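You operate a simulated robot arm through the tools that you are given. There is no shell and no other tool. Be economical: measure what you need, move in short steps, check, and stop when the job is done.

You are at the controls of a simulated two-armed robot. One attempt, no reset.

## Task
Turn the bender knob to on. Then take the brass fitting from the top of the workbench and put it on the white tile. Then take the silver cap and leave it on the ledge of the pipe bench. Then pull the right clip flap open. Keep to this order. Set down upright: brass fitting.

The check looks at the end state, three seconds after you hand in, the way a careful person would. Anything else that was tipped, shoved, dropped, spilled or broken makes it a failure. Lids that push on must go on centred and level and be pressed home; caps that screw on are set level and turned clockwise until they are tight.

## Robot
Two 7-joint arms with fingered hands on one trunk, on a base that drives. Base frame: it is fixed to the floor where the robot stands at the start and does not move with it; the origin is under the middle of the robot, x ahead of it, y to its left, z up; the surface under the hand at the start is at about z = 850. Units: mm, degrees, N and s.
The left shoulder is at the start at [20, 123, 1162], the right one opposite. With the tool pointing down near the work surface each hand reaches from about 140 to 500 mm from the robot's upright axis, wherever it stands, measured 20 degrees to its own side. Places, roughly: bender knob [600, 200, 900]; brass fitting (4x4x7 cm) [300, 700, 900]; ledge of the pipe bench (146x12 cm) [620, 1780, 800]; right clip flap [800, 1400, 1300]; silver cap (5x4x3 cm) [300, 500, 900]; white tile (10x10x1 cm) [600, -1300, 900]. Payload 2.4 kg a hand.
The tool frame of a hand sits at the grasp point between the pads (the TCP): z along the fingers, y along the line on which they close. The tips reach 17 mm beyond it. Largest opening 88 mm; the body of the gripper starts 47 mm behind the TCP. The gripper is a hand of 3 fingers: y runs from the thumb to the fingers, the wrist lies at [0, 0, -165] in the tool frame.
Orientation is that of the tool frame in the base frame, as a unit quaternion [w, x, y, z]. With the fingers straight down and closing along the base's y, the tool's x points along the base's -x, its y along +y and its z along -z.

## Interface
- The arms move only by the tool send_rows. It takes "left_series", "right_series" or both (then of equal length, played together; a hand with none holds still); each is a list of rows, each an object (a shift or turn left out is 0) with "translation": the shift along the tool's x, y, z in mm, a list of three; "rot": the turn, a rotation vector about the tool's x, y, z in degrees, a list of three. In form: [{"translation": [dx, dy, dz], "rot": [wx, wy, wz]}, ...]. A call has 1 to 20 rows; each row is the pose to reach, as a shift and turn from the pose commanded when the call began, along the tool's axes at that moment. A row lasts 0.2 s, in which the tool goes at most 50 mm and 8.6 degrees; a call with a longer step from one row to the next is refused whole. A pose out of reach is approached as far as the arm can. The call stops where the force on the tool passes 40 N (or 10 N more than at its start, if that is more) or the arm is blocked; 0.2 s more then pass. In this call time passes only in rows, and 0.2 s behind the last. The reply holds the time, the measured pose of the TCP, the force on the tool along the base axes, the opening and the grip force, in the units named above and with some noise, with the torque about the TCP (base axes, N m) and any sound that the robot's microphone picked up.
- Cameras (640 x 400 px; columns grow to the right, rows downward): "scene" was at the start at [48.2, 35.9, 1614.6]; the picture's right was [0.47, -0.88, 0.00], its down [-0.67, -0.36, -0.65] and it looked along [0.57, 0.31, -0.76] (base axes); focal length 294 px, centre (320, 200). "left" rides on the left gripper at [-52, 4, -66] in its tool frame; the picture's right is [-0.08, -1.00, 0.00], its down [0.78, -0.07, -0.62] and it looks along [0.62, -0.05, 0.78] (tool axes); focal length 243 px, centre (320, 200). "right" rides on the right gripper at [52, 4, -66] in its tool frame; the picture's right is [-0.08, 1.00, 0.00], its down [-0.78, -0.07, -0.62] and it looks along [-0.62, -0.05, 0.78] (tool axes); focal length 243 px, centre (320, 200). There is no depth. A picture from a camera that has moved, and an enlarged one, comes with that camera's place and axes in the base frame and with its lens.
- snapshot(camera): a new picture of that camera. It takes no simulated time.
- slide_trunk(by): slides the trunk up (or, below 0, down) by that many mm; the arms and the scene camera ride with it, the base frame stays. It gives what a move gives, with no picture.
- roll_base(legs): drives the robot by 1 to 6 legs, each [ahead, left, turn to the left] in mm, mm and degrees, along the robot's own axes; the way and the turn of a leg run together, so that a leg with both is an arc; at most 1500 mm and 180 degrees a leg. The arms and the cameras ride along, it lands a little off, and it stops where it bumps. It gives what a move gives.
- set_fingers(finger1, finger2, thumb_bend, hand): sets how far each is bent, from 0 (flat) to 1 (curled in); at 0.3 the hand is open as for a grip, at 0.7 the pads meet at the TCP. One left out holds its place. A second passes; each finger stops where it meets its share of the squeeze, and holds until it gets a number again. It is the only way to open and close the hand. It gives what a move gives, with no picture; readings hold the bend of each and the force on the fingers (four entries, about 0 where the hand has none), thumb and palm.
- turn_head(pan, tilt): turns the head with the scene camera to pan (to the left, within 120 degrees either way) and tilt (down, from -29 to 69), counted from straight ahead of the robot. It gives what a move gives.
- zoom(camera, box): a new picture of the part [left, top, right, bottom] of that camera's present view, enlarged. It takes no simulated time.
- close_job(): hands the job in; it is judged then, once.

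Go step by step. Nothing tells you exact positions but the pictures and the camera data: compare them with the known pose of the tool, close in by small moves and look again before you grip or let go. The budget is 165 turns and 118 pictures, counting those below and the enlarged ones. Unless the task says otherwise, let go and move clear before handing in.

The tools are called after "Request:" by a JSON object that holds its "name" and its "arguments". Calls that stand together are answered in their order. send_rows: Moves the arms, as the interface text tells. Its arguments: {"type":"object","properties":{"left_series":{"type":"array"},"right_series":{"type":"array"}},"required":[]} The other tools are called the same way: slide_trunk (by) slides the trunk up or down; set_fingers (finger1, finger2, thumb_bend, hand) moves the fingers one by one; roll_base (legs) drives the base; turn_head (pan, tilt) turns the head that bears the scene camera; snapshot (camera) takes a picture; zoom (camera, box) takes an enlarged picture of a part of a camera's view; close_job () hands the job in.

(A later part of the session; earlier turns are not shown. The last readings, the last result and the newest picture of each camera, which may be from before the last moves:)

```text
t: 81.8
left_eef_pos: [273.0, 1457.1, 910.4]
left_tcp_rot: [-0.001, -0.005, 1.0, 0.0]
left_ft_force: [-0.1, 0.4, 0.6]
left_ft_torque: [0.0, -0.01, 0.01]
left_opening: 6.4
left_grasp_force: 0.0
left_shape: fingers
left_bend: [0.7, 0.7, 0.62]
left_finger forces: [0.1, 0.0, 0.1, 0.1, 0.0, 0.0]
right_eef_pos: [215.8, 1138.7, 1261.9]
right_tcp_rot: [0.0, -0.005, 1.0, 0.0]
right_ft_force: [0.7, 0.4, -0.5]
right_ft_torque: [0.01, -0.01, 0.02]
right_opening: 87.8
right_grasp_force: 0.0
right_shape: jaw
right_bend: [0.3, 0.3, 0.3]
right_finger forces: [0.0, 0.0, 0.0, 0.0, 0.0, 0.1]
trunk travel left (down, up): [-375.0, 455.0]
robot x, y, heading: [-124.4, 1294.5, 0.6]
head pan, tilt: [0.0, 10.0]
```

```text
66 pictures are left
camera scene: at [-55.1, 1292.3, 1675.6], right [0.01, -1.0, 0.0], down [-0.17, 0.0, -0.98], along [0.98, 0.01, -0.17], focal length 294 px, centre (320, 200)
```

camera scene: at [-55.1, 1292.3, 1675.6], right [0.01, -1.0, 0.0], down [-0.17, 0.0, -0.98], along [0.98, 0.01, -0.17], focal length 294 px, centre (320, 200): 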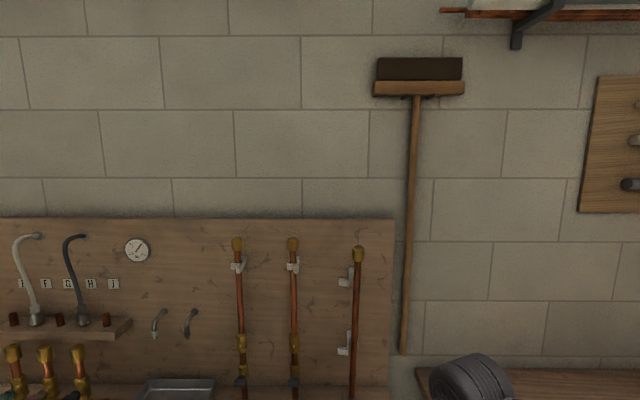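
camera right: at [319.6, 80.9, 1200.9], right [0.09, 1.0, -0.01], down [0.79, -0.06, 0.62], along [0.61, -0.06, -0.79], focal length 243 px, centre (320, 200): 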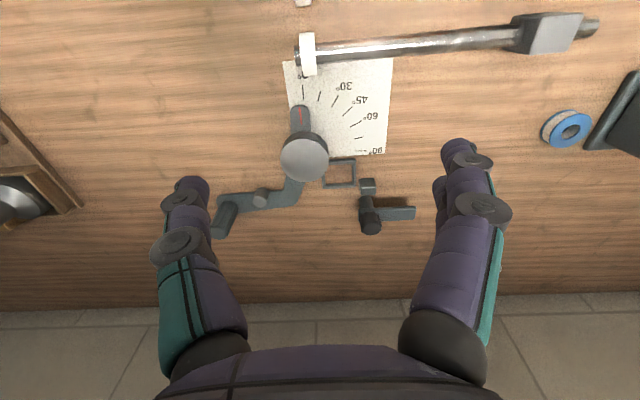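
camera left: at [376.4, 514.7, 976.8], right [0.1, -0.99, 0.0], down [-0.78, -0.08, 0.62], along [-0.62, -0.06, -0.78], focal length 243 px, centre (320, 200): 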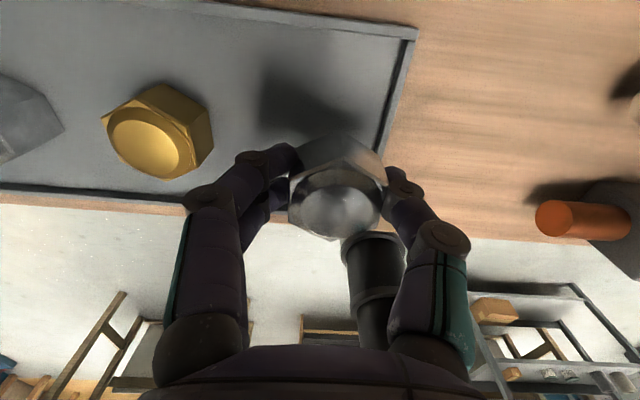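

The raise was refused, yet the base then drove off with the hand low, so I carried the cap straight across the tray: the grip is now empty. I must see what was disturbed before going on.

Request:
{"name": "turn_head", "arguments": {"pan": -50, "tilt": 45}}

Request:
{"name": "snapshot", "arguments": {"camera": "scene"}}

Request:
{"name": "snapshot", "arguments": {"camera": "left"}}

```text
t: 83.0
left_eef_pos: [273.8, 1457.0, 911.0]
left_tcp_rot: [-0.001, -0.005, 1.0, -0.001]
left_ft_force: [0.4, -0.2, 0.6]
left_ft_torque: [0.03, -0.03, 0.01]
left_opening: 6.7
left_grasp_force: 0.1
left_shape: fingers
left_bend: [0.7, 0.7, 0.62]
left_finger forces: [0.0, 0.0, 0.0, 0.0, 0.0, 0.1]
right_eef_pos: [217.0, 1138.6, 1261.7]
right_tcp_rot: [0.0, -0.004, 1.0, 0.0]
right_ft_force: [-0.6, -0.2, -0.3]
right_ft_torque: [-0.02, -0.02, -0.03]
right_opening: 87.8
right_grasp_force: 0.0
right_shape: jaw
right_bend: [0.3, 0.3, 0.3]
right_finger forces: [0.0, 0.0, 0.1, 0.0, 0.1, 0.0]
trunk travel left (down, up): [-375.0, 455.0]
robot x, y, heading: [-133.0, 1293.0, 0.4]
head pan, tilt: [-50.0, 45.0]
```

```text
65 pictures are left
camera scene: at [-95.2, 1229.6, 1620.7], right [-0.76, -0.65, 0.0], down [-0.46, 0.54, -0.71], along [0.46, -0.54, -0.71], focal length 294 px, centre (320, 200)
```

scene: 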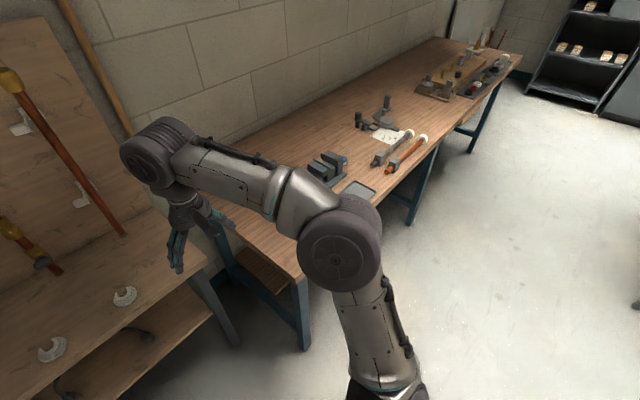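

```text
64 pictures are left
camera left: at [326.9, 1461.5, 976.8], right [0.09, -1.0, 0.0], down [-0.78, -0.07, 0.62], along [-0.62, -0.06, -0.78], focal length 243 px, centre (320, 200)
```

left: 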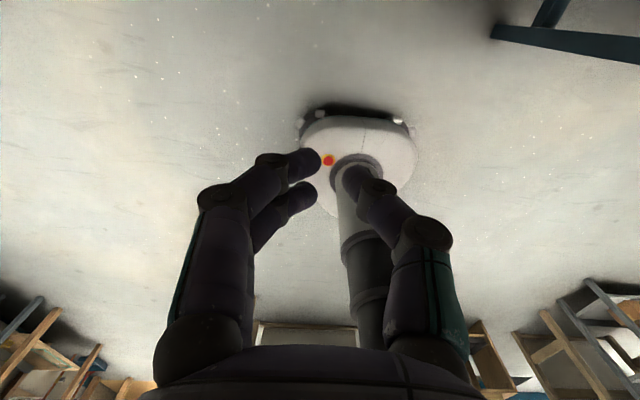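

I'll raise the left hand first and, once that has succeeded, drive back to see the tray.

Request:
{"name": "send_rows", "arguments": {"left_series": [{"translation": [10, 0, -40]}, {"translation": [20, 10, -80]}, {"translation": [40, 25, -120]}, {"translation": [65, 45, -155]}, {"translation": [90, 70, -185]}, {"translation": [110, 95, -215]}, {"translation": [130, 115, -250]}]}}

Request:
{"name": "turn_head", "arguments": {"pan": -20, "tilt": 55}}

```text
t: 84.6
left_eef_pos: [139.2, 1571.0, 1161.8]
left_tcp_rot: [0.0, -0.004, 1.0, 0.0]
left_ft_force: [0.2, 0.2, -0.5]
left_ft_torque: [0.0, 0.02, 0.01]
left_opening: 6.5
left_grasp_force: 0.2
left_shape: fingers
left_bend: [0.7, 0.7, 0.62]
left_finger forces: [0.0, 0.0, 0.0, 0.0, 0.0, 0.1]
right_eef_pos: [213.7, 1139.0, 1262.1]
right_tcp_rot: [0.0, -0.004, 1.0, 0.001]
right_ft_force: [0.3, 0.3, 0.4]
right_ft_torque: [0.01, 0.04, 0.0]
right_opening: 87.9
right_grasp_force: 0.1
right_shape: jaw
right_bend: [0.3, 0.3, 0.3]
right_finger forces: [0.0, 0.1, 0.0, 0.1, 0.0, 0.0]
trunk travel left (down, up): [-375.0, 455.0]
robot x, y, heading: [-129.0, 1294.0, 0.4]
head pan, tilt: [-50.0, 45.0]
```

```text
t: 85.6
left_eef_pos: [141.5, 1572.1, 1161.0]
left_tcp_rot: [0.0, -0.004, 1.0, 0.0]
left_ft_force: [0.7, -0.3, -0.1]
left_ft_torque: [-0.02, 0.01, -0.02]
left_opening: 6.4
left_grasp_force: 0.0
left_shape: fingers
left_bend: [0.7, 0.7, 0.62]
left_finger forces: [0.1, 0.0, 0.0, 0.0, 0.0, 0.0]
right_eef_pos: [215.3, 1139.0, 1261.5]
right_tcp_rot: [0.0, -0.005, 1.0, -0.001]
right_ft_force: [0.6, -0.3, 0.5]
right_ft_torque: [-0.02, 0.01, 0.0]
right_opening: 87.9
right_grasp_force: 0.0
right_shape: jaw
right_bend: [0.3, 0.3, 0.3]
right_finger forces: [0.0, 0.1, 0.1, 0.0, 0.0, 0.0]
trunk travel left (down, up): [-375.0, 455.0]
robot x, y, heading: [-131.3, 1292.8, 0.5]
head pan, tilt: [-20.0, 55.0]
```

The hand is up. Something may lie on the floor in my path, so I'll look towards −y first.

Request:
{"name": "turn_head", "arguments": {"pan": -80, "tilt": 50}}

Request:
{"name": "snapshot", "arguments": {"camera": "scene"}}

Request:
{"name": "turn_head", "arguments": {"pan": -35, "tilt": 62}}

Request:
{"name": "snapshot", "arguments": {"camera": "scene"}}

```text
t: 86.9
left_eef_pos: [141.0, 1571.0, 1161.4]
left_tcp_rot: [0.001, -0.004, 1.0, 0.001]
left_ft_force: [0.7, 0.3, 0.3]
left_ft_torque: [-0.01, 0.0, -0.03]
left_opening: 6.4
left_grasp_force: 0.0
left_shape: fingers
left_bend: [0.7, 0.7, 0.62]
left_finger forces: [0.0, 0.1, 0.0, 0.1, 0.0, 0.1]
right_eef_pos: [214.8, 1138.9, 1262.5]
right_tcp_rot: [0.0, -0.005, 1.0, 0.0]
right_ft_force: [0.8, 0.0, -0.3]
right_ft_torque: [-0.01, 0.0, -0.01]
right_opening: 88.0
right_grasp_force: 0.1
right_shape: jaw
right_bend: [0.3, 0.3, 0.3]
right_finger forces: [0.0, 0.1, 0.0, 0.0, 0.1, 0.0]
trunk travel left (down, up): [-375.0, 455.0]
robot x, y, heading: [-128.0, 1291.6, 0.2]
head pan, tilt: [-80.0, 50.0]
```

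```text
63 pictures are left
camera scene: at [-134.1, 1215.8, 1613.8], right [-0.98, -0.18, 0.0], down [-0.14, 0.75, -0.64], along [0.12, -0.63, -0.77], focal length 294 px, centre (320, 200)
```

scene: 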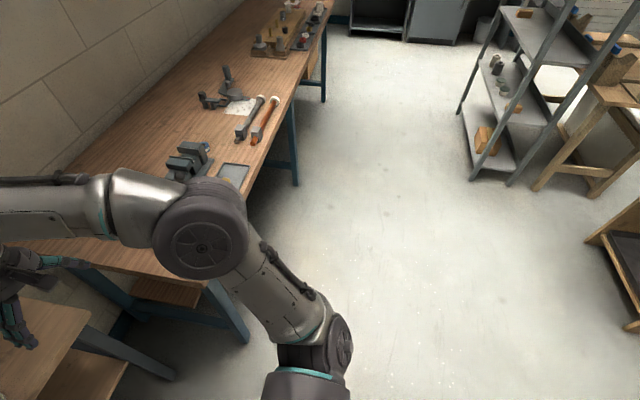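

```text
t: 88.0
left_eef_pos: [141.3, 1571.3, 1161.3]
left_tcp_rot: [-0.001, -0.004, 1.0, 0.0]
left_ft_force: [-1.0, 1.2, -0.1]
left_ft_torque: [-0.01, 0.01, -0.03]
left_opening: 6.8
left_grasp_force: 0.1
left_shape: fingers
left_bend: [0.7, 0.7, 0.62]
left_finger forces: [0.1, 0.1, 0.1, 0.0, 0.1, 0.1]
right_eef_pos: [215.0, 1138.7, 1261.5]
right_tcp_rot: [0.0, -0.004, 1.0, 0.0]
right_ft_force: [-0.1, -0.2, 0.4]
right_ft_torque: [-0.03, 0.01, 0.03]
right_opening: 88.0
right_grasp_force: 0.1
right_shape: jaw
right_bend: [0.3, 0.3, 0.3]
right_finger forces: [0.0, 0.0, 0.1, 0.1, 0.0, 0.0]
trunk travel left (down, up): [-375.0, 455.0]
robot x, y, heading: [-126.7, 1292.5, 0.5]
head pan, tilt: [-35.0, 62.0]
```

```text
62 pictures are left
camera scene: at [-95.2, 1255.0, 1598.9], right [-0.57, -0.82, 0.0], down [-0.73, 0.5, -0.47], along [0.39, -0.27, -0.88], focal length 294 px, centre (320, 200)
```

scene: 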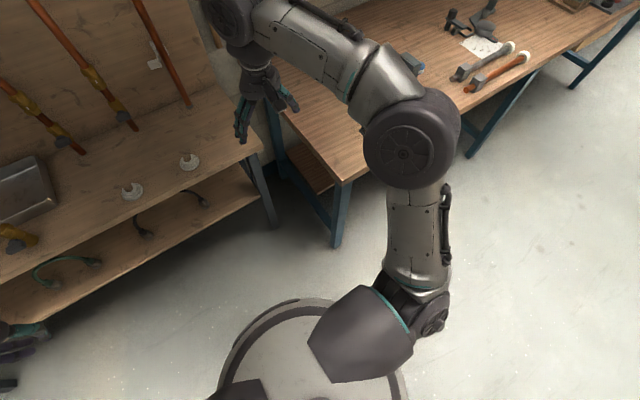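

No piece shows on the visible floor. I'll drive back right 500 mm and look at the tray.

Request:
{"name": "roll_base", "arguments": {"legs": [[0, -500, 0]]}}

Request:
{"name": "turn_head", "arguments": {"pan": 5, "tilt": 60}}

Request:
{"name": "snapshot", "arguments": {"camera": "scene"}}

```text
t: 90.9
left_eef_pos: [145.5, 1073.7, 1161.9]
left_tcp_rot: [0.001, -0.006, 1.0, -0.001]
left_ft_force: [-0.1, -0.2, 1.1]
left_ft_torque: [-0.02, 0.0, -0.02]
left_opening: 6.4
left_grasp_force: 0.0
left_shape: fingers
left_bend: [0.7, 0.7, 0.62]
left_finger forces: [0.1, 0.0, 0.1, 0.0, 0.0, 0.1]
right_eef_pos: [220.2, 640.3, 1261.2]
right_tcp_rot: [0.0, -0.006, 1.0, 0.0]
right_ft_force: [-0.7, -0.4, -0.3]
right_ft_torque: [0.01, 0.01, 0.0]
right_opening: 87.9
right_grasp_force: 0.2
right_shape: jaw
right_bend: [0.3, 0.3, 0.3]
right_finger forces: [0.1, 0.1, 0.0, 0.0, 0.0, 0.1]
trunk travel left (down, up): [-375.0, 455.0]
robot x, y, heading: [-123.3, 793.6, 0.5]
head pan, tilt: [-35.0, 62.0]
```

```text
t: 92.0
left_eef_pos: [144.9, 1072.9, 1160.3]
left_tcp_rot: [-0.001, -0.007, 1.0, 0.0]
left_ft_force: [0.4, 0.7, -0.1]
left_ft_torque: [0.0, 0.02, 0.01]
left_opening: 6.3
left_grasp_force: 0.0
left_shape: fingers
left_bend: [0.7, 0.7, 0.62]
left_finger forces: [0.0, 0.0, 0.1, 0.0, 0.0, 0.0]
right_eef_pos: [220.7, 641.9, 1261.8]
right_tcp_rot: [0.0, -0.006, 1.0, 0.0]
right_ft_force: [1.3, -0.3, -0.4]
right_ft_torque: [-0.04, 0.01, 0.01]
right_opening: 88.1
right_grasp_force: 0.1
right_shape: jaw
right_bend: [0.3, 0.3, 0.3]
right_finger forces: [0.0, 0.0, 0.0, 0.0, 0.1, 0.0]
trunk travel left (down, up): [-375.0, 455.0]
robot x, y, heading: [-125.5, 790.4, 0.9]
head pan, tilt: [5.0, 60.0]
```

```text
61 pictures are left
camera scene: at [-76.8, 799.2, 1601.2], right [0.1, -1.0, 0.0], down [-0.86, -0.08, -0.5], along [0.5, 0.05, -0.87], focal length 294 px, centre (320, 200)
```

scene: 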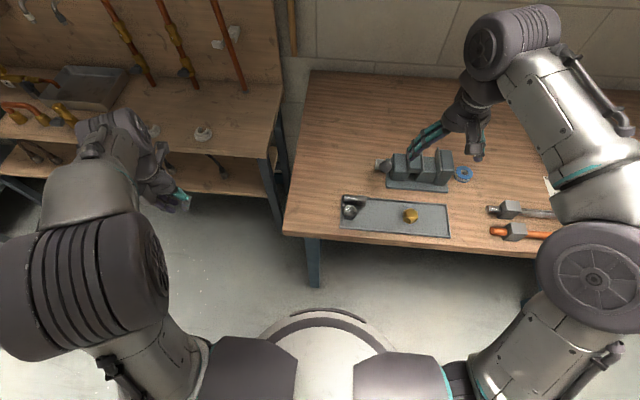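

Request:
{"name": "zoom", "arguments": {"camera": "scene", "box": [330, 180, 460, 245]}}

```text
4.92 times, centred on (395, 212) of scene
camera zoom: at [-76.8, 799.2, 1601.2], right [0.1, -1.0, 0.0], down [-0.86, -0.08, -0.5], along [0.5, 0.05, -0.87], focal length 1449 px, centre (-49, 138)
```

zoom: 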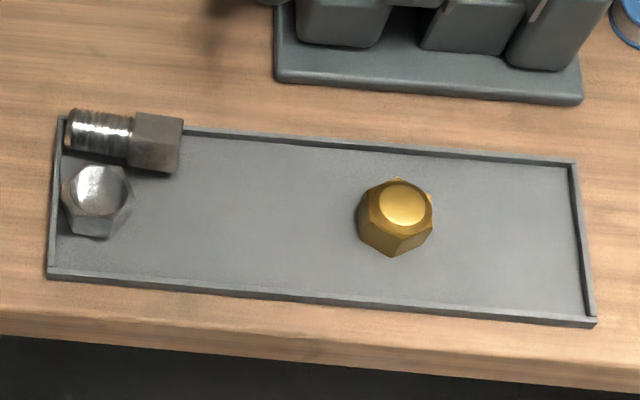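

The silver cap slid to the tray's left end, and the silver fitting next to it was tipped onto the back rim; the brass cap looks undisturbed. I caused that, so I'll also need to stand the silver fitting back at its original place near [323, 661]. First I'll get positioned for a close look.

Request:
{"name": "roll_base", "arguments": {"legs": [[40, -180, 0]]}}

Request:
{"name": "set_fingers", "arguments": {"hand": "left", "finger1": 0.4, "finger2": 0.4, "thumb_bend": 0.4}}

```text
t: 93.5
left_eef_pos: [188.3, 893.5, 1160.6]
left_tcp_rot: [0.0, -0.005, 1.0, 0.001]
left_ft_force: [0.6, -0.8, 0.5]
left_ft_torque: [-0.02, -0.02, -0.01]
left_opening: 6.7
left_grasp_force: 0.1
left_shape: fingers
left_bend: [0.7, 0.7, 0.62]
left_finger forces: [0.0, 0.1, 0.0, 0.0, 0.0, 0.0]
right_eef_pos: [263.2, 461.1, 1261.7]
right_tcp_rot: [0.0, -0.006, 1.0, 0.001]
right_ft_force: [0.2, -0.8, 0.9]
right_ft_torque: [-0.01, -0.01, 0.0]
right_opening: 87.9
right_grasp_force: 0.0
right_shape: jaw
right_bend: [0.3, 0.3, 0.3]
right_finger forces: [0.0, 0.0, 0.0, 0.1, 0.1, 0.0]
trunk travel left (down, up): [-375.0, 455.0]
robot x, y, heading: [-79.9, 616.3, 0.6]
head pan, tilt: [5.0, 60.0]
```

```text
t: 94.5
left_eef_pos: [187.0, 895.6, 1161.2]
left_tcp_rot: [0.001, -0.005, 1.0, -0.001]
left_ft_force: [0.4, 0.1, 0.3]
left_ft_torque: [0.01, 0.02, -0.01]
left_opening: 61.8
left_grasp_force: 0.0
left_shape: fingers
left_bend: [0.4, 0.4, 0.4]
left_finger forces: [0.1, 0.1, 0.1, 0.0, 0.1, 0.1]
right_eef_pos: [263.3, 462.2, 1261.8]
right_tcp_rot: [-0.001, -0.005, 1.0, 0.0]
right_ft_force: [0.2, 0.1, 0.4]
right_ft_torque: [0.01, -0.05, -0.03]
right_opening: 87.6
right_grasp_force: 0.0
right_shape: jaw
right_bend: [0.3, 0.3, 0.3]
right_finger forces: [0.0, 0.1, 0.0, 0.1, 0.1, 0.0]
trunk travel left (down, up): [-375.0, 455.0]
robot x, y, heading: [-81.6, 619.0, 0.8]
head pan, tilt: [5.0, 60.0]
```

I'll bring the left hand above the displaced pieces, with the hand staying high.

Request:
{"name": "send_rows", "arguments": {"left_series": [{"translation": [-22, -24, 15]}, {"translation": [-44, -48, 35]}, {"translation": [-66, -72, 58]}, {"translation": [-88, -96, 82]}, {"translation": [-110, -121, 106]}, {"translation": [-132, -146, 131]}]}}

Request:
{"name": "snapshot", "arguments": {"camera": "left"}}

Request:
{"name": "zoom", "arguments": {"camera": "left", "box": [240, 30, 480, 180]}}

```text
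t: 95.9
left_eef_pos: [320.5, 748.6, 1029.3]
left_tcp_rot: [0.0, -0.005, 1.0, -0.001]
left_ft_force: [0.6, -0.9, 0.6]
left_ft_torque: [-0.02, -0.01, 0.01]
left_opening: 62.0
left_grasp_force: 0.1
left_shape: fingers
left_bend: [0.4, 0.4, 0.4]
left_finger forces: [0.1, 0.0, 0.0, 0.0, 0.0, 0.0]
right_eef_pos: [262.7, 462.1, 1261.6]
right_tcp_rot: [0.0, -0.006, 1.0, 0.0]
right_ft_force: [-0.6, 0.0, -0.7]
right_ft_torque: [-0.01, -0.02, -0.01]
right_opening: 87.9
right_grasp_force: 0.1
right_shape: jaw
right_bend: [0.3, 0.3, 0.3]
right_finger forces: [0.0, 0.0, 0.0, 0.0, 0.0, 0.1]
trunk travel left (down, up): [-375.0, 455.0]
robot x, y, heading: [-80.9, 616.2, 0.5]
head pan, tilt: [5.0, 60.0]
```

```text
59 pictures are left
camera left: at [374.3, 754.0, 1095.5], right [0.1, -1.0, 0.0], down [-0.78, -0.07, 0.62], along [-0.62, -0.06, -0.78], focal length 243 px, centre (320, 200)
```

left: 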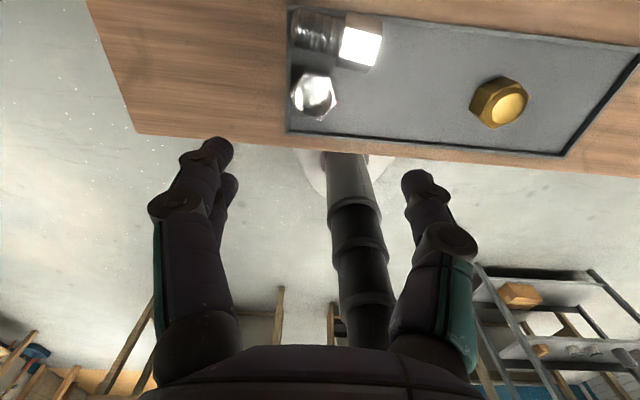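

```text
2.67 times, centred on (360, 105) of left
camera zoom: at [374.3, 754.0, 1095.5], right [0.1, -1.0, 0.0], down [-0.78, -0.07, 0.62], along [-0.62, -0.06, -0.78], focal length 647 px, centre (213, 453)
```

zoom: 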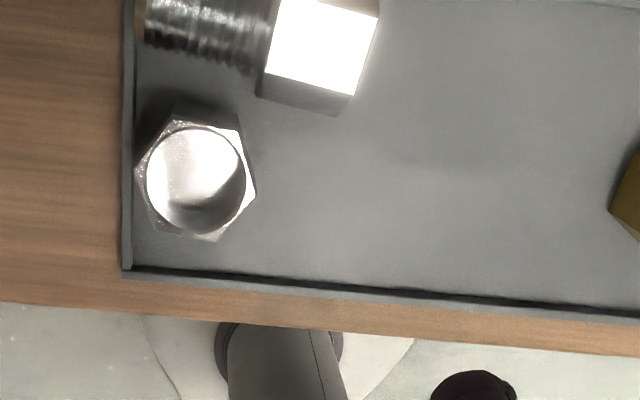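

The cap sits level at about [314, 753] with flats facing ±x; the fallen fitting lies along y just behind it with about a 12 mm gap. I'll turn the hand so the single thumb goes into that gap and check from closer.

Request:
{"name": "send_rows", "arguments": {"left_series": [{"translation": [1, 1, 5], "rot": [0, 0, -8]}, {"translation": [2, 1, 12], "rot": [0, 0, -16]}, {"translation": [2, 2, 19], "rot": [0, 0, -24]}, {"translation": [3, 2, 26], "rot": [0, 0, -32]}, {"translation": [4, 3, 33], "rot": [0, 0, -40]}, {"translation": [4, 3, 40], "rot": [0, 0, -48]}, {"translation": [5, 4, 47], "rot": [0, 0, -56]}, {"translation": [6, 4, 54], "rot": [0, 0, -64]}, {"translation": [6, 4, 61], "rot": [0, 0, -72]}, {"translation": [6, 4, 69], "rot": [0, 0, -78]}, {"translation": [6, 4, 75], "rot": [0, 0, -84]}]}}

Request:
{"name": "snapshot", "arguments": {"camera": "left"}}

Request:
{"name": "zoom", "arguments": {"camera": "left", "box": [200, 60, 440, 210]}}

```text
t: 98.3
left_eef_pos: [315.2, 753.9, 955.5]
left_tcp_rot: [0.0, -0.674, 0.739, 0.0]
left_ft_force: [0.6, -0.5, 0.4]
left_ft_torque: [0.0, 0.0, -0.01]
left_opening: 62.1
left_grasp_force: 0.2
left_shape: fingers
left_bend: [0.4, 0.4, 0.4]
left_finger forces: [0.0, 0.0, 0.0, 0.0, 0.0, 0.0]
right_eef_pos: [263.3, 462.5, 1261.2]
right_tcp_rot: [0.0, -0.005, 1.0, 0.0]
right_ft_force: [1.2, 0.0, 0.3]
right_ft_torque: [0.02, 0.0, 0.0]
right_opening: 87.7
right_grasp_force: 0.0
right_shape: jaw
right_bend: [0.3, 0.3, 0.3]
right_finger forces: [0.0, 0.1, 0.0, 0.1, 0.0, 0.0]
trunk travel left (down, up): [-375.0, 455.0]
robot x, y, heading: [-78.3, 610.3, 0.4]
head pan, tilt: [5.0, 60.0]
```

```text
57 pictures are left
camera left: at [316.0, 806.3, 1020.9], right [1.0, -0.01, 0.0], down [-0.01, -0.78, 0.62], along [0.0, -0.62, -0.78], focal length 243 px, centre (320, 200)
```

left: 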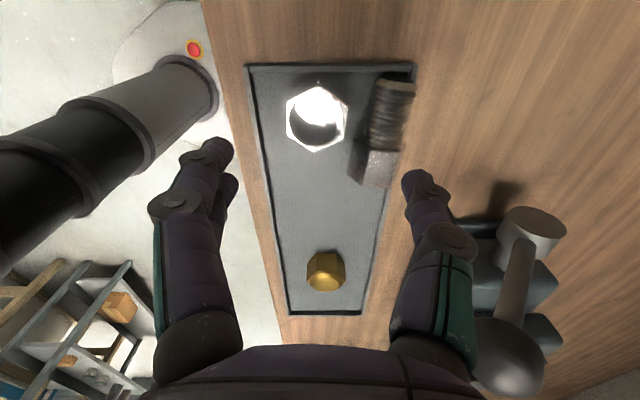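

```text
2.67 times, centred on (320, 135) of left
camera zoom: at [316.0, 806.3, 1020.9], right [1.0, -0.01, 0.0], down [-0.01, -0.78, 0.62], along [0.0, -0.62, -0.78], focal length 647 px, centre (320, 373)
```

zoom: 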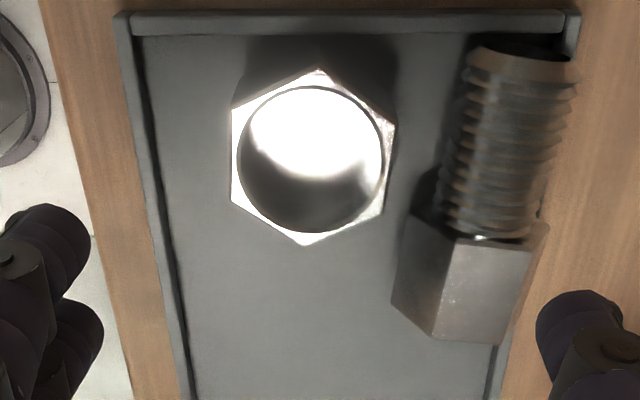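

The view is clear: the thumb fits in the 12–14 mm gap if the hand is narrowed and offset 3 mm to −x. I'll do that and descend.

Request:
{"name": "set_fingers", "arguments": {"hand": "left", "finger1": 0.48, "finger2": 0.48, "thumb_bend": 0.48}}

Request:
{"name": "send_rows", "arguments": {"left_series": [{"translation": [-1, 4, 25]}, {"translation": [-1, 4, 50]}]}}

Request:
{"name": "snapshot", "arguments": {"camera": "left"}}

```text
t: 99.3
left_eef_pos: [314.8, 755.0, 954.6]
left_tcp_rot: [0.0, -0.672, 0.74, 0.0]
left_ft_force: [0.0, -0.7, -0.3]
left_ft_torque: [0.03, -0.01, 0.02]
left_opening: 45.2
left_grasp_force: 0.0
left_shape: fingers
left_bend: [0.48, 0.48, 0.48]
left_finger forces: [0.0, 0.1, 0.1, 0.0, 0.0, 0.0]
right_eef_pos: [262.0, 462.8, 1262.7]
right_tcp_rot: [0.001, -0.006, 1.0, 0.001]
right_ft_force: [-0.4, 0.1, 0.8]
right_ft_torque: [0.01, 0.03, 0.02]
right_opening: 88.1
right_grasp_force: 0.0
right_shape: jaw
right_bend: [0.3, 0.3, 0.3]
right_finger forces: [0.0, 0.0, 0.0, 0.1, 0.0, 0.0]
trunk travel left (down, up): [-375.0, 455.0]
robot x, y, heading: [-80.3, 619.1, 0.7]
head pan, tilt: [5.0, 60.0]
```

```text
t: 99.9
left_eef_pos: [311.6, 755.2, 903.6]
left_tcp_rot: [0.0, -0.673, 0.739, -0.001]
left_ft_force: [0.7, 1.0, 0.4]
left_ft_torque: [0.01, -0.01, -0.02]
left_opening: 44.9
left_grasp_force: 0.2
left_shape: fingers
left_bend: [0.48, 0.48, 0.48]
left_finger forces: [0.0, 0.1, 0.0, 0.1, 0.1, 0.0]
right_eef_pos: [262.8, 463.5, 1261.3]
right_tcp_rot: [0.0, -0.006, 1.0, 0.0]
right_ft_force: [0.4, 0.1, -1.0]
right_ft_torque: [-0.01, -0.02, -0.01]
right_opening: 88.0
right_grasp_force: 0.1
right_shape: jaw
right_bend: [0.3, 0.3, 0.3]
right_finger forces: [0.1, 0.0, 0.0, 0.0, 0.0, 0.1]
trunk travel left (down, up): [-375.0, 455.0]
robot x, y, heading: [-82.9, 617.1, 0.7]
head pan, tilt: [5.0, 60.0]
```

```text
55 pictures are left
camera left: at [312.5, 807.3, 971.0], right [1.0, -0.01, 0.0], down [-0.01, -0.78, 0.62], along [-0.01, -0.62, -0.78], focal length 243 px, centre (320, 200)
```

left: 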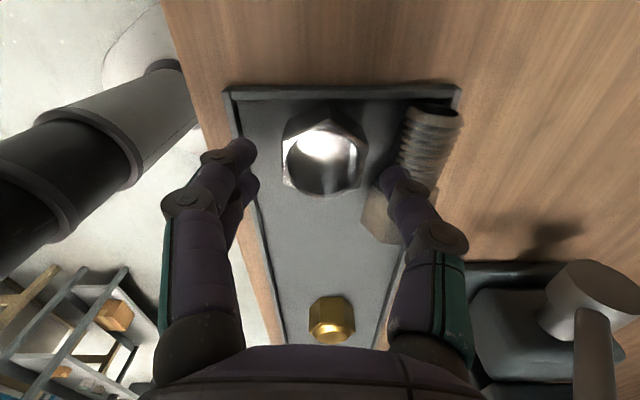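

The thumb lines up with the gap. I'll descend the last 21 mm slowly.

Request:
{"name": "send_rows", "arguments": {"left_series": [{"translation": [0, 0, 8]}, {"translation": [0, 0, 15]}, {"translation": [0, 0, 21]}]}}

Request:
{"name": "snapshot", "arguments": {"camera": "left"}}

```text
t: 100.7
left_eef_pos: [311.0, 756.7, 883.8]
left_tcp_rot: [0.0, -0.673, 0.739, 0.0]
left_ft_force: [-0.5, -0.4, 0.2]
left_ft_torque: [0.0, -0.04, 0.02]
left_opening: 42.9
left_grasp_force: 1.0
left_shape: fingers
left_bend: [0.48, 0.48, 0.49]
left_finger forces: [0.1, 0.2, 0.0, 0.1, 1.3, 0.0]
right_eef_pos: [263.4, 462.6, 1261.3]
right_tcp_rot: [0.0, -0.005, 1.0, 0.0]
right_ft_force: [0.3, -0.3, 0.4]
right_ft_torque: [0.02, 0.0, 0.01]
right_opening: 87.8
right_grasp_force: 0.0
right_shape: jaw
right_bend: [0.3, 0.3, 0.3]
right_finger forces: [0.1, 0.0, 0.1, 0.0, 0.1, 0.0]
trunk travel left (down, up): [-375.0, 455.0]
robot x, y, heading: [-79.2, 611.9, 0.8]
head pan, tilt: [5.0, 60.0]
```

```text
54 pictures are left
camera left: at [312.5, 808.3, 950.5], right [1.0, -0.01, 0.0], down [-0.01, -0.78, 0.62], along [-0.01, -0.62, -0.78], focal length 243 px, centre (320, 200)
```

left: 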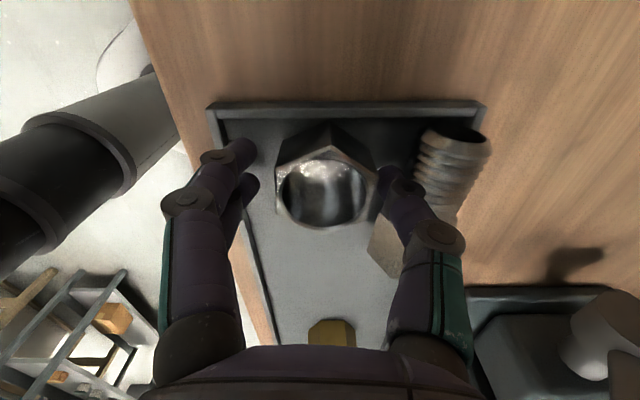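

The thumb is between cap and fitting with light contact only. I'll close.

Request:
{"name": "set_fingers", "arguments": {"hand": "left", "finger1": 0.7, "finger2": 0.7, "thumb_bend": 0.7}}

Request:
{"name": "send_rows", "arguments": {"left_series": [{"translation": [0, 0, -10]}, {"translation": [0, 0, -25]}, {"translation": [0, 0, -50]}, {"translation": [0, 0, -80]}]}}

Request:
{"name": "snapshot", "arguments": {"camera": "left"}}

```text
t: 101.7
left_eef_pos: [311.2, 756.6, 884.6]
left_tcp_rot: [0.0, -0.673, 0.74, 0.0]
left_ft_force: [1.0, -0.8, -0.5]
left_ft_torque: [0.01, 0.0, -0.01]
left_opening: 28.3
left_grasp_force: 9.8
left_shape: fingers
left_bend: [0.58, 0.58, 0.61]
left_finger forces: [5.1, 5.0, 0.1, 0.0, 10.2, 0.1]
right_eef_pos: [261.8, 461.8, 1262.9]
right_tcp_rot: [0.0, -0.005, 1.0, 0.001]
right_ft_force: [0.1, -0.2, -0.2]
right_ft_torque: [-0.01, 0.0, 0.01]
right_opening: 87.5
right_grasp_force: 0.0
right_shape: jaw
right_bend: [0.3, 0.3, 0.3]
right_finger forces: [0.0, 0.0, 0.0, 0.0, 0.0, 0.1]
trunk travel left (down, up): [-375.0, 455.0]
robot x, y, heading: [-82.0, 614.1, 0.5]
head pan, tilt: [5.0, 60.0]
```

```text
t: 102.7
left_eef_pos: [312.7, 755.9, 964.7]
left_tcp_rot: [-0.001, -0.673, 0.739, -0.001]
left_ft_force: [-0.4, -0.7, -0.2]
left_ft_torque: [-0.02, -0.02, 0.01]
left_opening: 27.9
left_grasp_force: 10.5
left_shape: fingers
left_bend: [0.58, 0.58, 0.61]
left_finger forces: [5.0, 5.1, 0.0, 0.0, 10.1, 0.1]
right_eef_pos: [263.2, 461.4, 1261.7]
right_tcp_rot: [-0.001, -0.006, 1.0, 0.0]
right_ft_force: [-0.7, -0.2, -1.1]
right_ft_torque: [-0.03, 0.01, 0.05]
right_opening: 87.9
right_grasp_force: 0.2
right_shape: jaw
right_bend: [0.3, 0.3, 0.3]
right_finger forces: [0.0, 0.0, 0.0, 0.1, 0.0, 0.0]
trunk travel left (down, up): [-375.0, 455.0]
robot x, y, heading: [-76.0, 617.1, 0.6]
head pan, tilt: [5.0, 60.0]
```

```text
53 pictures are left
camera left: at [313.6, 808.1, 1031.6], right [1.0, -0.01, 0.0], down [-0.01, -0.78, 0.62], along [-0.01, -0.62, -0.78], focal length 243 px, centre (320, 200)
```

left: 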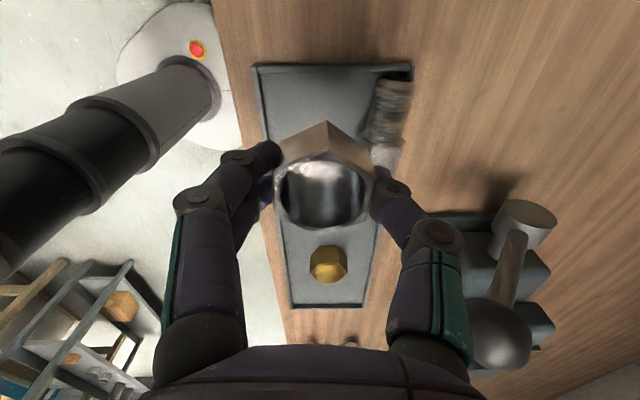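

The cap is held firmly and level. I'll raise it well clear in one call, and drive only after confirming.

Request:
{"name": "send_rows", "arguments": {"left_series": [{"translation": [0, 0, -40]}, {"translation": [0, 0, -80]}, {"translation": [0, 0, -120]}, {"translation": [0, 0, -160]}, {"translation": [-10, 20, -195]}, {"translation": [-25, 50, -215]}, {"translation": [-40, 85, -215]}]}}

Request:
{"name": "turn_head", "arguments": {"pan": 60, "tilt": 40}}

Request:
{"name": "snapshot", "arguments": {"camera": "scene"}}

```text
t: 104.3
left_eef_pos: [229.1, 801.6, 1178.6]
left_tcp_rot: [0.0, -0.673, 0.74, 0.0]
left_ft_force: [1.2, 0.4, -0.3]
left_ft_torque: [0.02, -0.04, -0.02]
left_opening: 27.6
left_grasp_force: 9.9
left_shape: fingers
left_bend: [0.58, 0.58, 0.61]
left_finger forces: [5.0, 4.9, 0.0, 0.1, 10.0, 0.1]
right_eef_pos: [262.8, 462.4, 1262.2]
right_tcp_rot: [0.0, -0.005, 1.0, 0.0]
right_ft_force: [-0.6, -0.5, -0.2]
right_ft_torque: [0.0, 0.0, -0.04]
right_opening: 87.9
right_grasp_force: 0.0
right_shape: jaw
right_bend: [0.3, 0.3, 0.3]
right_finger forces: [0.0, 0.0, 0.1, 0.0, 0.0, 0.0]
trunk travel left (down, up): [-375.0, 455.0]
robot x, y, heading: [-79.0, 613.1, 0.5]
head pan, tilt: [5.0, 60.0]
```

```text
t: 105.6
left_eef_pos: [230.3, 803.5, 1177.5]
left_tcp_rot: [0.001, -0.673, 0.74, 0.0]
left_ft_force: [0.7, 0.5, -1.2]
left_ft_torque: [-0.01, 0.01, 0.04]
left_opening: 27.9
left_grasp_force: 10.2
left_shape: fingers
left_bend: [0.58, 0.58, 0.61]
left_finger forces: [5.0, 5.1, 0.0, 0.0, 10.1, 0.0]
right_eef_pos: [262.4, 462.2, 1261.7]
right_tcp_rot: [0.0, -0.006, 1.0, 0.0]
right_ft_force: [0.3, 0.3, -0.3]
right_ft_torque: [-0.01, -0.03, 0.01]
right_opening: 88.1
right_grasp_force: 0.1
right_shape: jaw
right_bend: [0.3, 0.3, 0.3]
right_finger forces: [0.0, 0.0, 0.0, 0.0, 0.0, 0.1]
trunk travel left (down, up): [-375.0, 455.0]
robot x, y, heading: [-81.3, 618.0, 0.8]
head pan, tilt: [60.0, 40.0]
```

```text
52 pictures are left
camera scene: at [-59.0, 688.4, 1627.9], right [0.87, -0.49, 0.0], down [-0.32, -0.56, -0.77], along [0.38, 0.67, -0.64], focal length 294 px, centre (320, 200)
```

scene: 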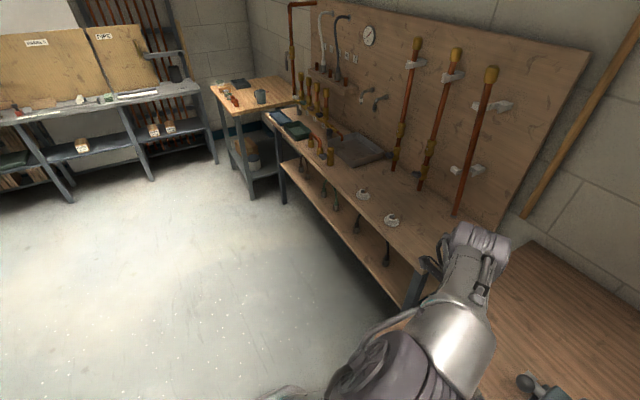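

The bench top's front strip is the ledge (z ≈ 800, y 1064–2524), with white flanges at about y = 1289 and y = 1476, so I'll aim for the free gap at about [615, 1382]. The cap is secure, so I'll drive there.

Request:
{"name": "roll_base", "arguments": {"legs": [[0, 615, 0], [265, 0, 0]]}}

Request:
{"name": "turn_head", "arguments": {"pan": 10, "tilt": 50}}

Request:
{"name": "snapshot", "arguments": {"camera": "scene"}}

```text
t: 110.5
left_eef_pos: [490.9, 1420.0, 1178.4]
left_tcp_rot: [0.0, -0.674, 0.739, 0.0]
left_ft_force: [-0.4, 0.0, -1.3]
left_ft_torque: [0.01, 0.01, 0.0]
left_opening: 28.0
left_grasp_force: 10.4
left_shape: fingers
left_bend: [0.58, 0.58, 0.61]
left_finger forces: [5.0, 5.0, 0.1, 0.1, 10.0, 0.0]
right_eef_pos: [524.8, 1079.6, 1261.9]
right_tcp_rot: [0.0, -0.008, 1.0, 0.0]
right_ft_force: [-0.6, -0.6, 0.1]
right_ft_torque: [0.01, 0.0, -0.01]
right_opening: 87.8
right_grasp_force: 0.1
right_shape: jaw
right_bend: [0.3, 0.3, 0.3]
right_finger forces: [0.1, 0.0, 0.0, 0.0, 0.0, 0.0]
trunk travel left (down, up): [-375.0, 455.0]
robot x, y, heading: [177.9, 1234.7, 0.9]
head pan, tilt: [60.0, 40.0]
```

```text
t: 111.7
left_eef_pos: [489.0, 1419.8, 1177.9]
left_tcp_rot: [-0.001, -0.674, 0.738, 0.001]
left_ft_force: [0.3, -0.6, -1.7]
left_ft_torque: [0.01, 0.02, 0.03]
left_opening: 27.7
left_grasp_force: 9.8
left_shape: fingers
left_bend: [0.58, 0.58, 0.61]
left_finger forces: [4.9, 5.1, 0.0, 0.0, 10.1, 0.1]
right_eef_pos: [522.9, 1078.4, 1261.8]
right_tcp_rot: [0.0, -0.007, 1.0, 0.0]
right_ft_force: [2.0, 0.1, -0.2]
right_ft_torque: [-0.01, 0.0, -0.04]
right_opening: 87.8
right_grasp_force: 0.1
right_shape: jaw
right_bend: [0.3, 0.3, 0.3]
right_finger forces: [0.1, 0.0, 0.0, 0.1, 0.1, 0.0]
trunk travel left (down, up): [-375.0, 455.0]
robot x, y, heading: [177.8, 1232.8, 0.7]
head pan, tilt: [10.0, 50.0]
```

```text
51 pictures are left
camera scene: at [235.1, 1244.3, 1613.8], right [0.19, -0.98, 0.0], down [-0.75, -0.14, -0.64], along [0.63, 0.12, -0.77], focal length 294 px, centre (320, 200)
```

scene: 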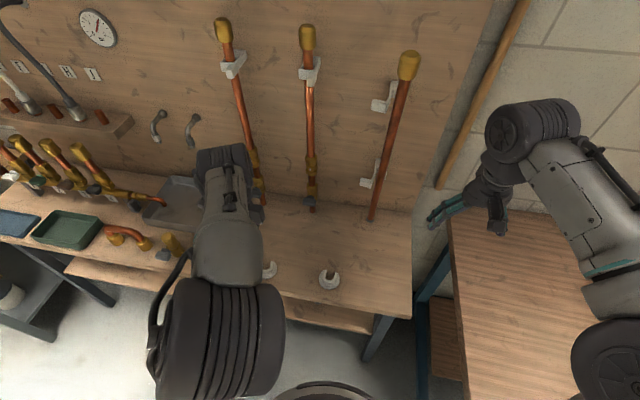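

The flanges are at [600, 1286] and [597, 1469], so [612, 1378] is free. I'll move the cap over that spot.

Request:
{"name": "send_rows", "arguments": {"left_series": [{"translation": [5, -20, 35]}, {"translation": [10, -40, 70]}, {"translation": [15, -60, 105]}, {"translation": [20, -80, 140]}, {"translation": [25, -100, 175]}, {"translation": [30, -120, 210]}, {"translation": [31, -126, 245]}, {"translation": [31, -126, 278]}]}}

Request:
{"name": "snapshot", "arguments": {"camera": "left"}}

Request:
{"name": "snapshot", "arguments": {"camera": "scene"}}

```text
t: 113.5
left_eef_pos: [612.5, 1376.9, 899.5]
left_tcp_rot: [0.0, -0.675, 0.738, 0.0]
left_ft_force: [-0.9, 0.1, -1.0]
left_ft_torque: [-0.02, -0.01, 0.02]
left_opening: 27.7
left_grasp_force: 9.5
left_shape: fingers
left_bend: [0.58, 0.58, 0.61]
left_finger forces: [5.0, 4.9, 0.0, 0.0, 9.9, 0.0]
right_eef_pos: [523.2, 1078.2, 1262.1]
right_tcp_rot: [-0.001, -0.007, 1.0, 0.0]
right_ft_force: [-0.4, -0.9, 0.1]
right_ft_torque: [0.02, 0.0, 0.0]
right_opening: 87.9
right_grasp_force: 0.0
right_shape: jaw
right_bend: [0.3, 0.3, 0.3]
right_finger forces: [0.0, 0.0, 0.0, 0.0, 0.1, 0.1]
trunk travel left (down, up): [-375.0, 455.0]
robot x, y, heading: [178.1, 1231.0, 0.9]
head pan, tilt: [10.0, 50.0]
```

```text
50 pictures are left
camera left: at [613.8, 1429.6, 965.9], right [1.0, -0.01, 0.0], down [0.0, -0.78, 0.62], along [0.0, -0.62, -0.78], focal length 243 px, centre (320, 200)
```

left: 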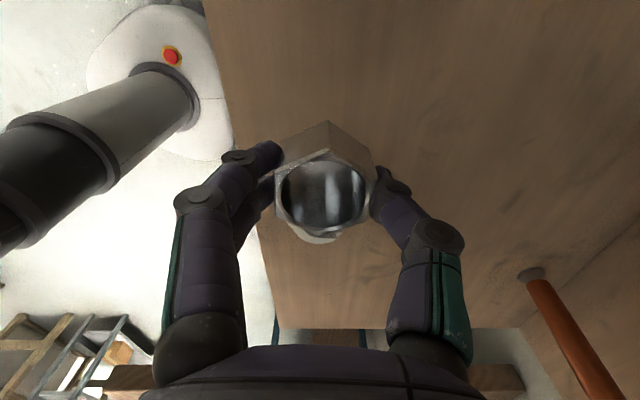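

```text
49 pictures are left
camera scene: at [235.5, 1244.3, 1613.8], right [0.19, -0.98, 0.0], down [-0.75, -0.14, -0.64], along [0.63, 0.12, -0.77], focal length 294 px, centre (320, 200)
```

scene: 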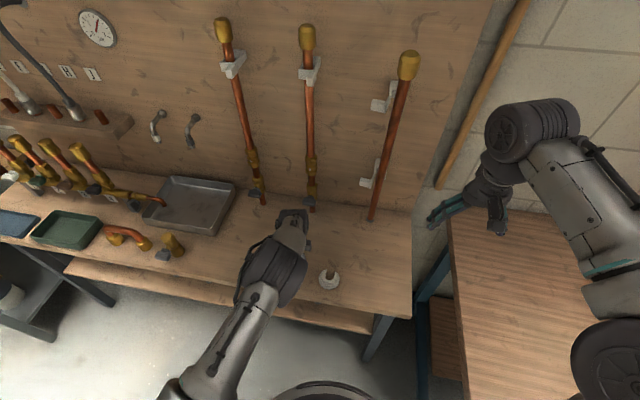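

The spot is clear and about 55 mm in from the front edge. I'll lower to just above the ledge, then in small steps to contact.

Request:
{"name": "send_rows", "arguments": {"left_series": [{"translation": [0, 0, 30]}, {"translation": [0, 0, 55]}, {"translation": [0, 0, 63]}, {"translation": [0, 0, 67]}]}}

```text
t: 114.5
left_eef_pos: [612.5, 1377.8, 833.3]
left_tcp_rot: [-0.001, -0.675, 0.738, 0.0]
left_ft_force: [0.2, 0.2, -1.0]
left_ft_torque: [0.03, 0.02, 0.04]
left_opening: 27.8
left_grasp_force: 10.0
left_shape: fingers
left_bend: [0.58, 0.58, 0.61]
left_finger forces: [5.0, 4.9, 0.0, 0.0, 9.9, 0.1]
right_eef_pos: [522.4, 1079.4, 1262.8]
right_tcp_rot: [0.0, -0.007, 1.0, -0.001]
right_ft_force: [-0.3, 0.6, -0.2]
right_ft_torque: [0.01, 0.0, 0.01]
right_opening: 87.9
right_grasp_force: 0.2
right_shape: jaw
right_bend: [0.3, 0.3, 0.3]
right_finger forces: [0.1, 0.0, 0.0, 0.0, 0.0, 0.1]
trunk travel left (down, up): [-375.0, 455.0]
robot x, y, heading: [178.5, 1228.2, 0.7]
head pan, tilt: [10.0, 50.0]
```

No contact yet at TCP z 833. I'll go on in 2 mm steps.

Request:
{"name": "send_rows", "arguments": {"left_series": [{"translation": [0, 0, 2]}, {"translation": [0, 0, 4]}, {"translation": [0, 0, 6]}]}}

Request:
{"name": "snapshot", "arguments": {"camera": "left"}}

```text
t: 115.3
left_eef_pos: [612.1, 1377.0, 829.1]
left_tcp_rot: [0.001, -0.674, 0.739, -0.001]
left_ft_force: [0.0, 1.9, 12.7]
left_ft_torque: [0.05, 0.03, 0.01]
left_opening: 27.3
left_grasp_force: 11.6
left_shape: fingers
left_bend: [0.6, 0.6, 0.62]
left_finger forces: [6.0, 6.0, 0.0, 0.0, 11.2, 0.0]
right_eef_pos: [522.5, 1078.1, 1262.1]
right_tcp_rot: [0.002, -0.007, 1.0, 0.0]
right_ft_force: [0.7, -1.2, -0.4]
right_ft_torque: [0.03, 0.02, -0.01]
right_opening: 87.8
right_grasp_force: 0.0
right_shape: jaw
right_bend: [0.3, 0.3, 0.3]
right_finger forces: [0.0, 0.0, 0.0, 0.1, 0.1, 0.0]
trunk travel left (down, up): [-375.0, 455.0]
robot x, y, heading: [183.8, 1234.9, 0.9]
head pan, tilt: [10.0, 50.0]
```

```text
48 pictures are left
camera left: at [612.6, 1429.5, 894.9], right [1.0, -0.01, 0.0], down [-0.01, -0.78, 0.62], along [0.0, -0.62, -0.78], focal length 243 px, centre (320, 200)
```

left: 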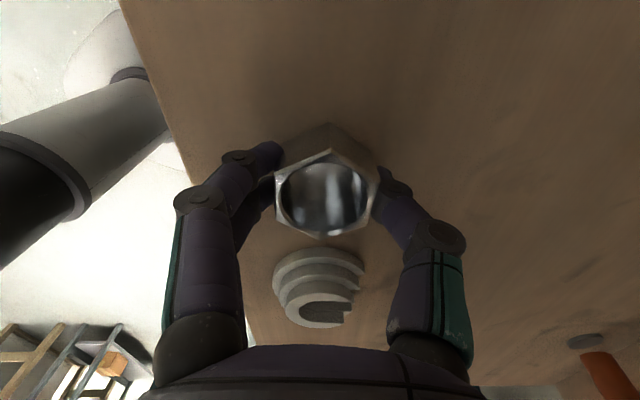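

The cap rests on the ledge (12.7 N contact) and it is level. I'll release and rise.

Request:
{"name": "set_fingers", "arguments": {"hand": "left", "finger1": 0.42, "finger2": 0.42, "thumb_bend": 0.42}}

Request:
{"name": "send_rows", "arguments": {"left_series": [{"translation": [0, 0, -20]}, {"translation": [0, 0, -60]}, {"translation": [0, 0, -100]}, {"translation": [0, 0, -140]}, {"translation": [0, 0, -180]}]}}

Request:
{"name": "snapshot", "arguments": {"camera": "left"}}

Request:
{"name": "turn_head", "arguments": {"pan": 10, "tilt": 20}}

Request:
{"name": "snapshot", "arguments": {"camera": "scene"}}

```text
t: 116.3
left_eef_pos: [612.8, 1378.9, 826.7]
left_tcp_rot: [0.0, -0.674, 0.739, 0.0]
left_ft_force: [1.0, -0.1, 0.5]
left_ft_torque: [0.03, -0.03, -0.01]
left_opening: 57.6
left_grasp_force: 0.0
left_shape: fingers
left_bend: [0.42, 0.42, 0.42]
left_finger forces: [0.0, 0.0, 0.0, 0.1, 0.0, 0.0]
right_eef_pos: [523.5, 1078.8, 1262.1]
right_tcp_rot: [0.0, -0.007, 1.0, 0.0]
right_ft_force: [0.4, 0.0, -0.1]
right_ft_torque: [-0.02, -0.04, -0.04]
right_opening: 88.1
right_grasp_force: 0.0
right_shape: jaw
right_bend: [0.3, 0.3, 0.3]
right_finger forces: [0.1, 0.0, 0.0, 0.0, 0.0, 0.1]
trunk travel left (down, up): [-375.0, 455.0]
robot x, y, heading: [180.1, 1231.9, 0.9]
head pan, tilt: [10.0, 50.0]
```

```text
t: 117.5
left_eef_pos: [611.7, 1378.9, 1007.8]
left_tcp_rot: [0.0, -0.674, 0.739, -0.001]
left_ft_force: [-0.1, 1.4, 0.1]
left_ft_torque: [0.0, 0.02, 0.0]
left_opening: 57.7
left_grasp_force: 0.1
left_shape: fingers
left_bend: [0.42, 0.42, 0.42]
left_finger forces: [0.0, 0.1, 0.1, 0.0, 0.0, 0.0]
right_eef_pos: [524.3, 1079.1, 1262.6]
right_tcp_rot: [0.001, -0.007, 1.0, -0.001]
right_ft_force: [0.1, 0.9, -0.2]
right_ft_torque: [0.01, 0.01, 0.01]
right_opening: 88.0
right_grasp_force: 0.1
right_shape: jaw
right_bend: [0.3, 0.3, 0.3]
right_finger forces: [0.0, 0.0, 0.0, 0.1, 0.0, 0.1]
trunk travel left (down, up): [-375.0, 455.0]
robot x, y, heading: [181.3, 1227.0, 0.9]
head pan, tilt: [10.0, 50.0]
```

```text
47 pictures are left
camera left: at [613.3, 1431.1, 1073.5], right [1.0, -0.01, 0.0], down [0.0, -0.78, 0.62], along [0.0, -0.62, -0.78], focal length 243 px, centre (320, 200)
```

left: 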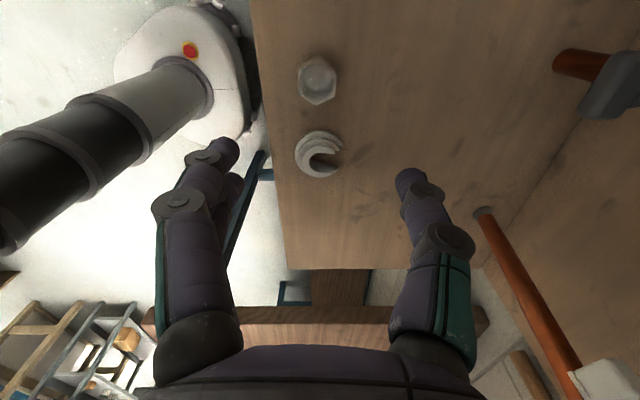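

```text
t: 118.4
left_eef_pos: [613.2, 1378.6, 1006.5]
left_tcp_rot: [0.0, -0.674, 0.738, 0.0]
left_ft_force: [0.3, -0.6, 0.5]
left_ft_torque: [0.02, -0.03, -0.01]
left_opening: 57.6
left_grasp_force: 0.1
left_shape: fingers
left_bend: [0.42, 0.42, 0.42]
left_finger forces: [0.1, 0.0, 0.1, 0.1, 0.1, 0.1]
right_eef_pos: [522.3, 1078.2, 1262.9]
right_tcp_rot: [0.0, -0.007, 1.0, 0.0]
right_ft_force: [0.3, -0.2, 0.4]
right_ft_torque: [0.02, 0.03, 0.01]
right_opening: 87.9
right_grasp_force: 0.2
right_shape: jaw
right_bend: [0.3, 0.3, 0.3]
right_finger forces: [0.0, 0.0, 0.0, 0.0, 0.0, 0.0]
trunk travel left (down, up): [-375.0, 455.0]
robot x, y, heading: [181.6, 1231.4, 0.6]
head pan, tilt: [10.0, 20.0]
```

```text
46 pictures are left
camera scene: at [251.0, 1247.2, 1659.3], right [0.19, -0.98, 0.0], down [-0.34, -0.06, -0.94], along [0.92, 0.18, -0.34], focal length 294 px, centre (320, 200)
```

scene: 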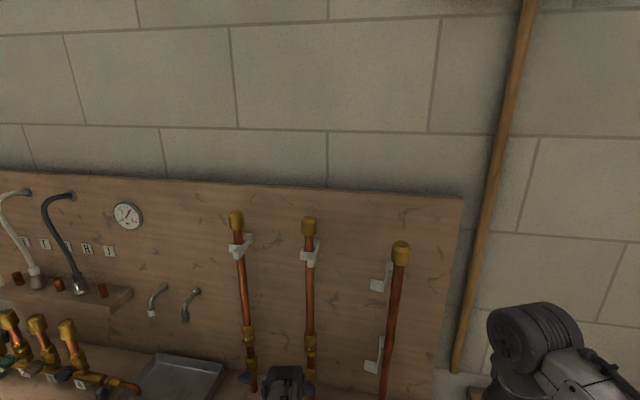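

The cap sits upright on the ledge. Now I'll examine the clips on the board.

Request:
{"name": "zoom", "arguments": {"camera": "scene", "box": [210, 200, 350, 290]}}

Request:
{"name": "zoom", "arguments": {"camera": "scene", "box": [340, 230, 440, 390]}}

```text
4.44 times, centred on (280, 245) of scene
camera zoom: at [251.0, 1247.2, 1659.3], right [0.19, -0.98, 0.0], down [-0.34, -0.06, -0.94], along [0.92, 0.18, -0.34], focal length 1308 px, centre (498, 0)
```

zoom: 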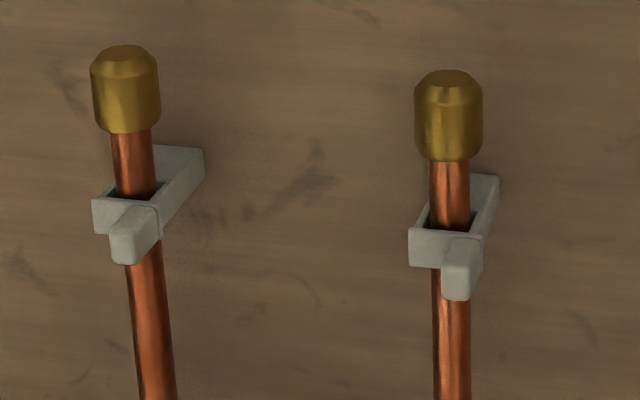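

```text
2.50 times, centred on (390, 310) of scene
camera zoom: at [251.0, 1247.2, 1659.3], right [0.19, -0.98, 0.0], down [-0.34, -0.06, -0.94], along [0.92, 0.18, -0.34], focal length 736 px, centre (145, -75)
```

zoom: 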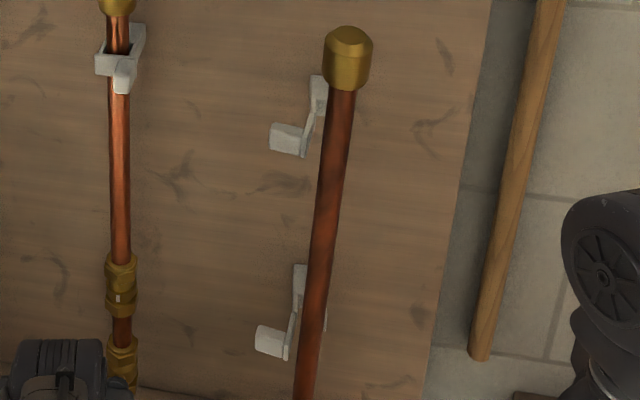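

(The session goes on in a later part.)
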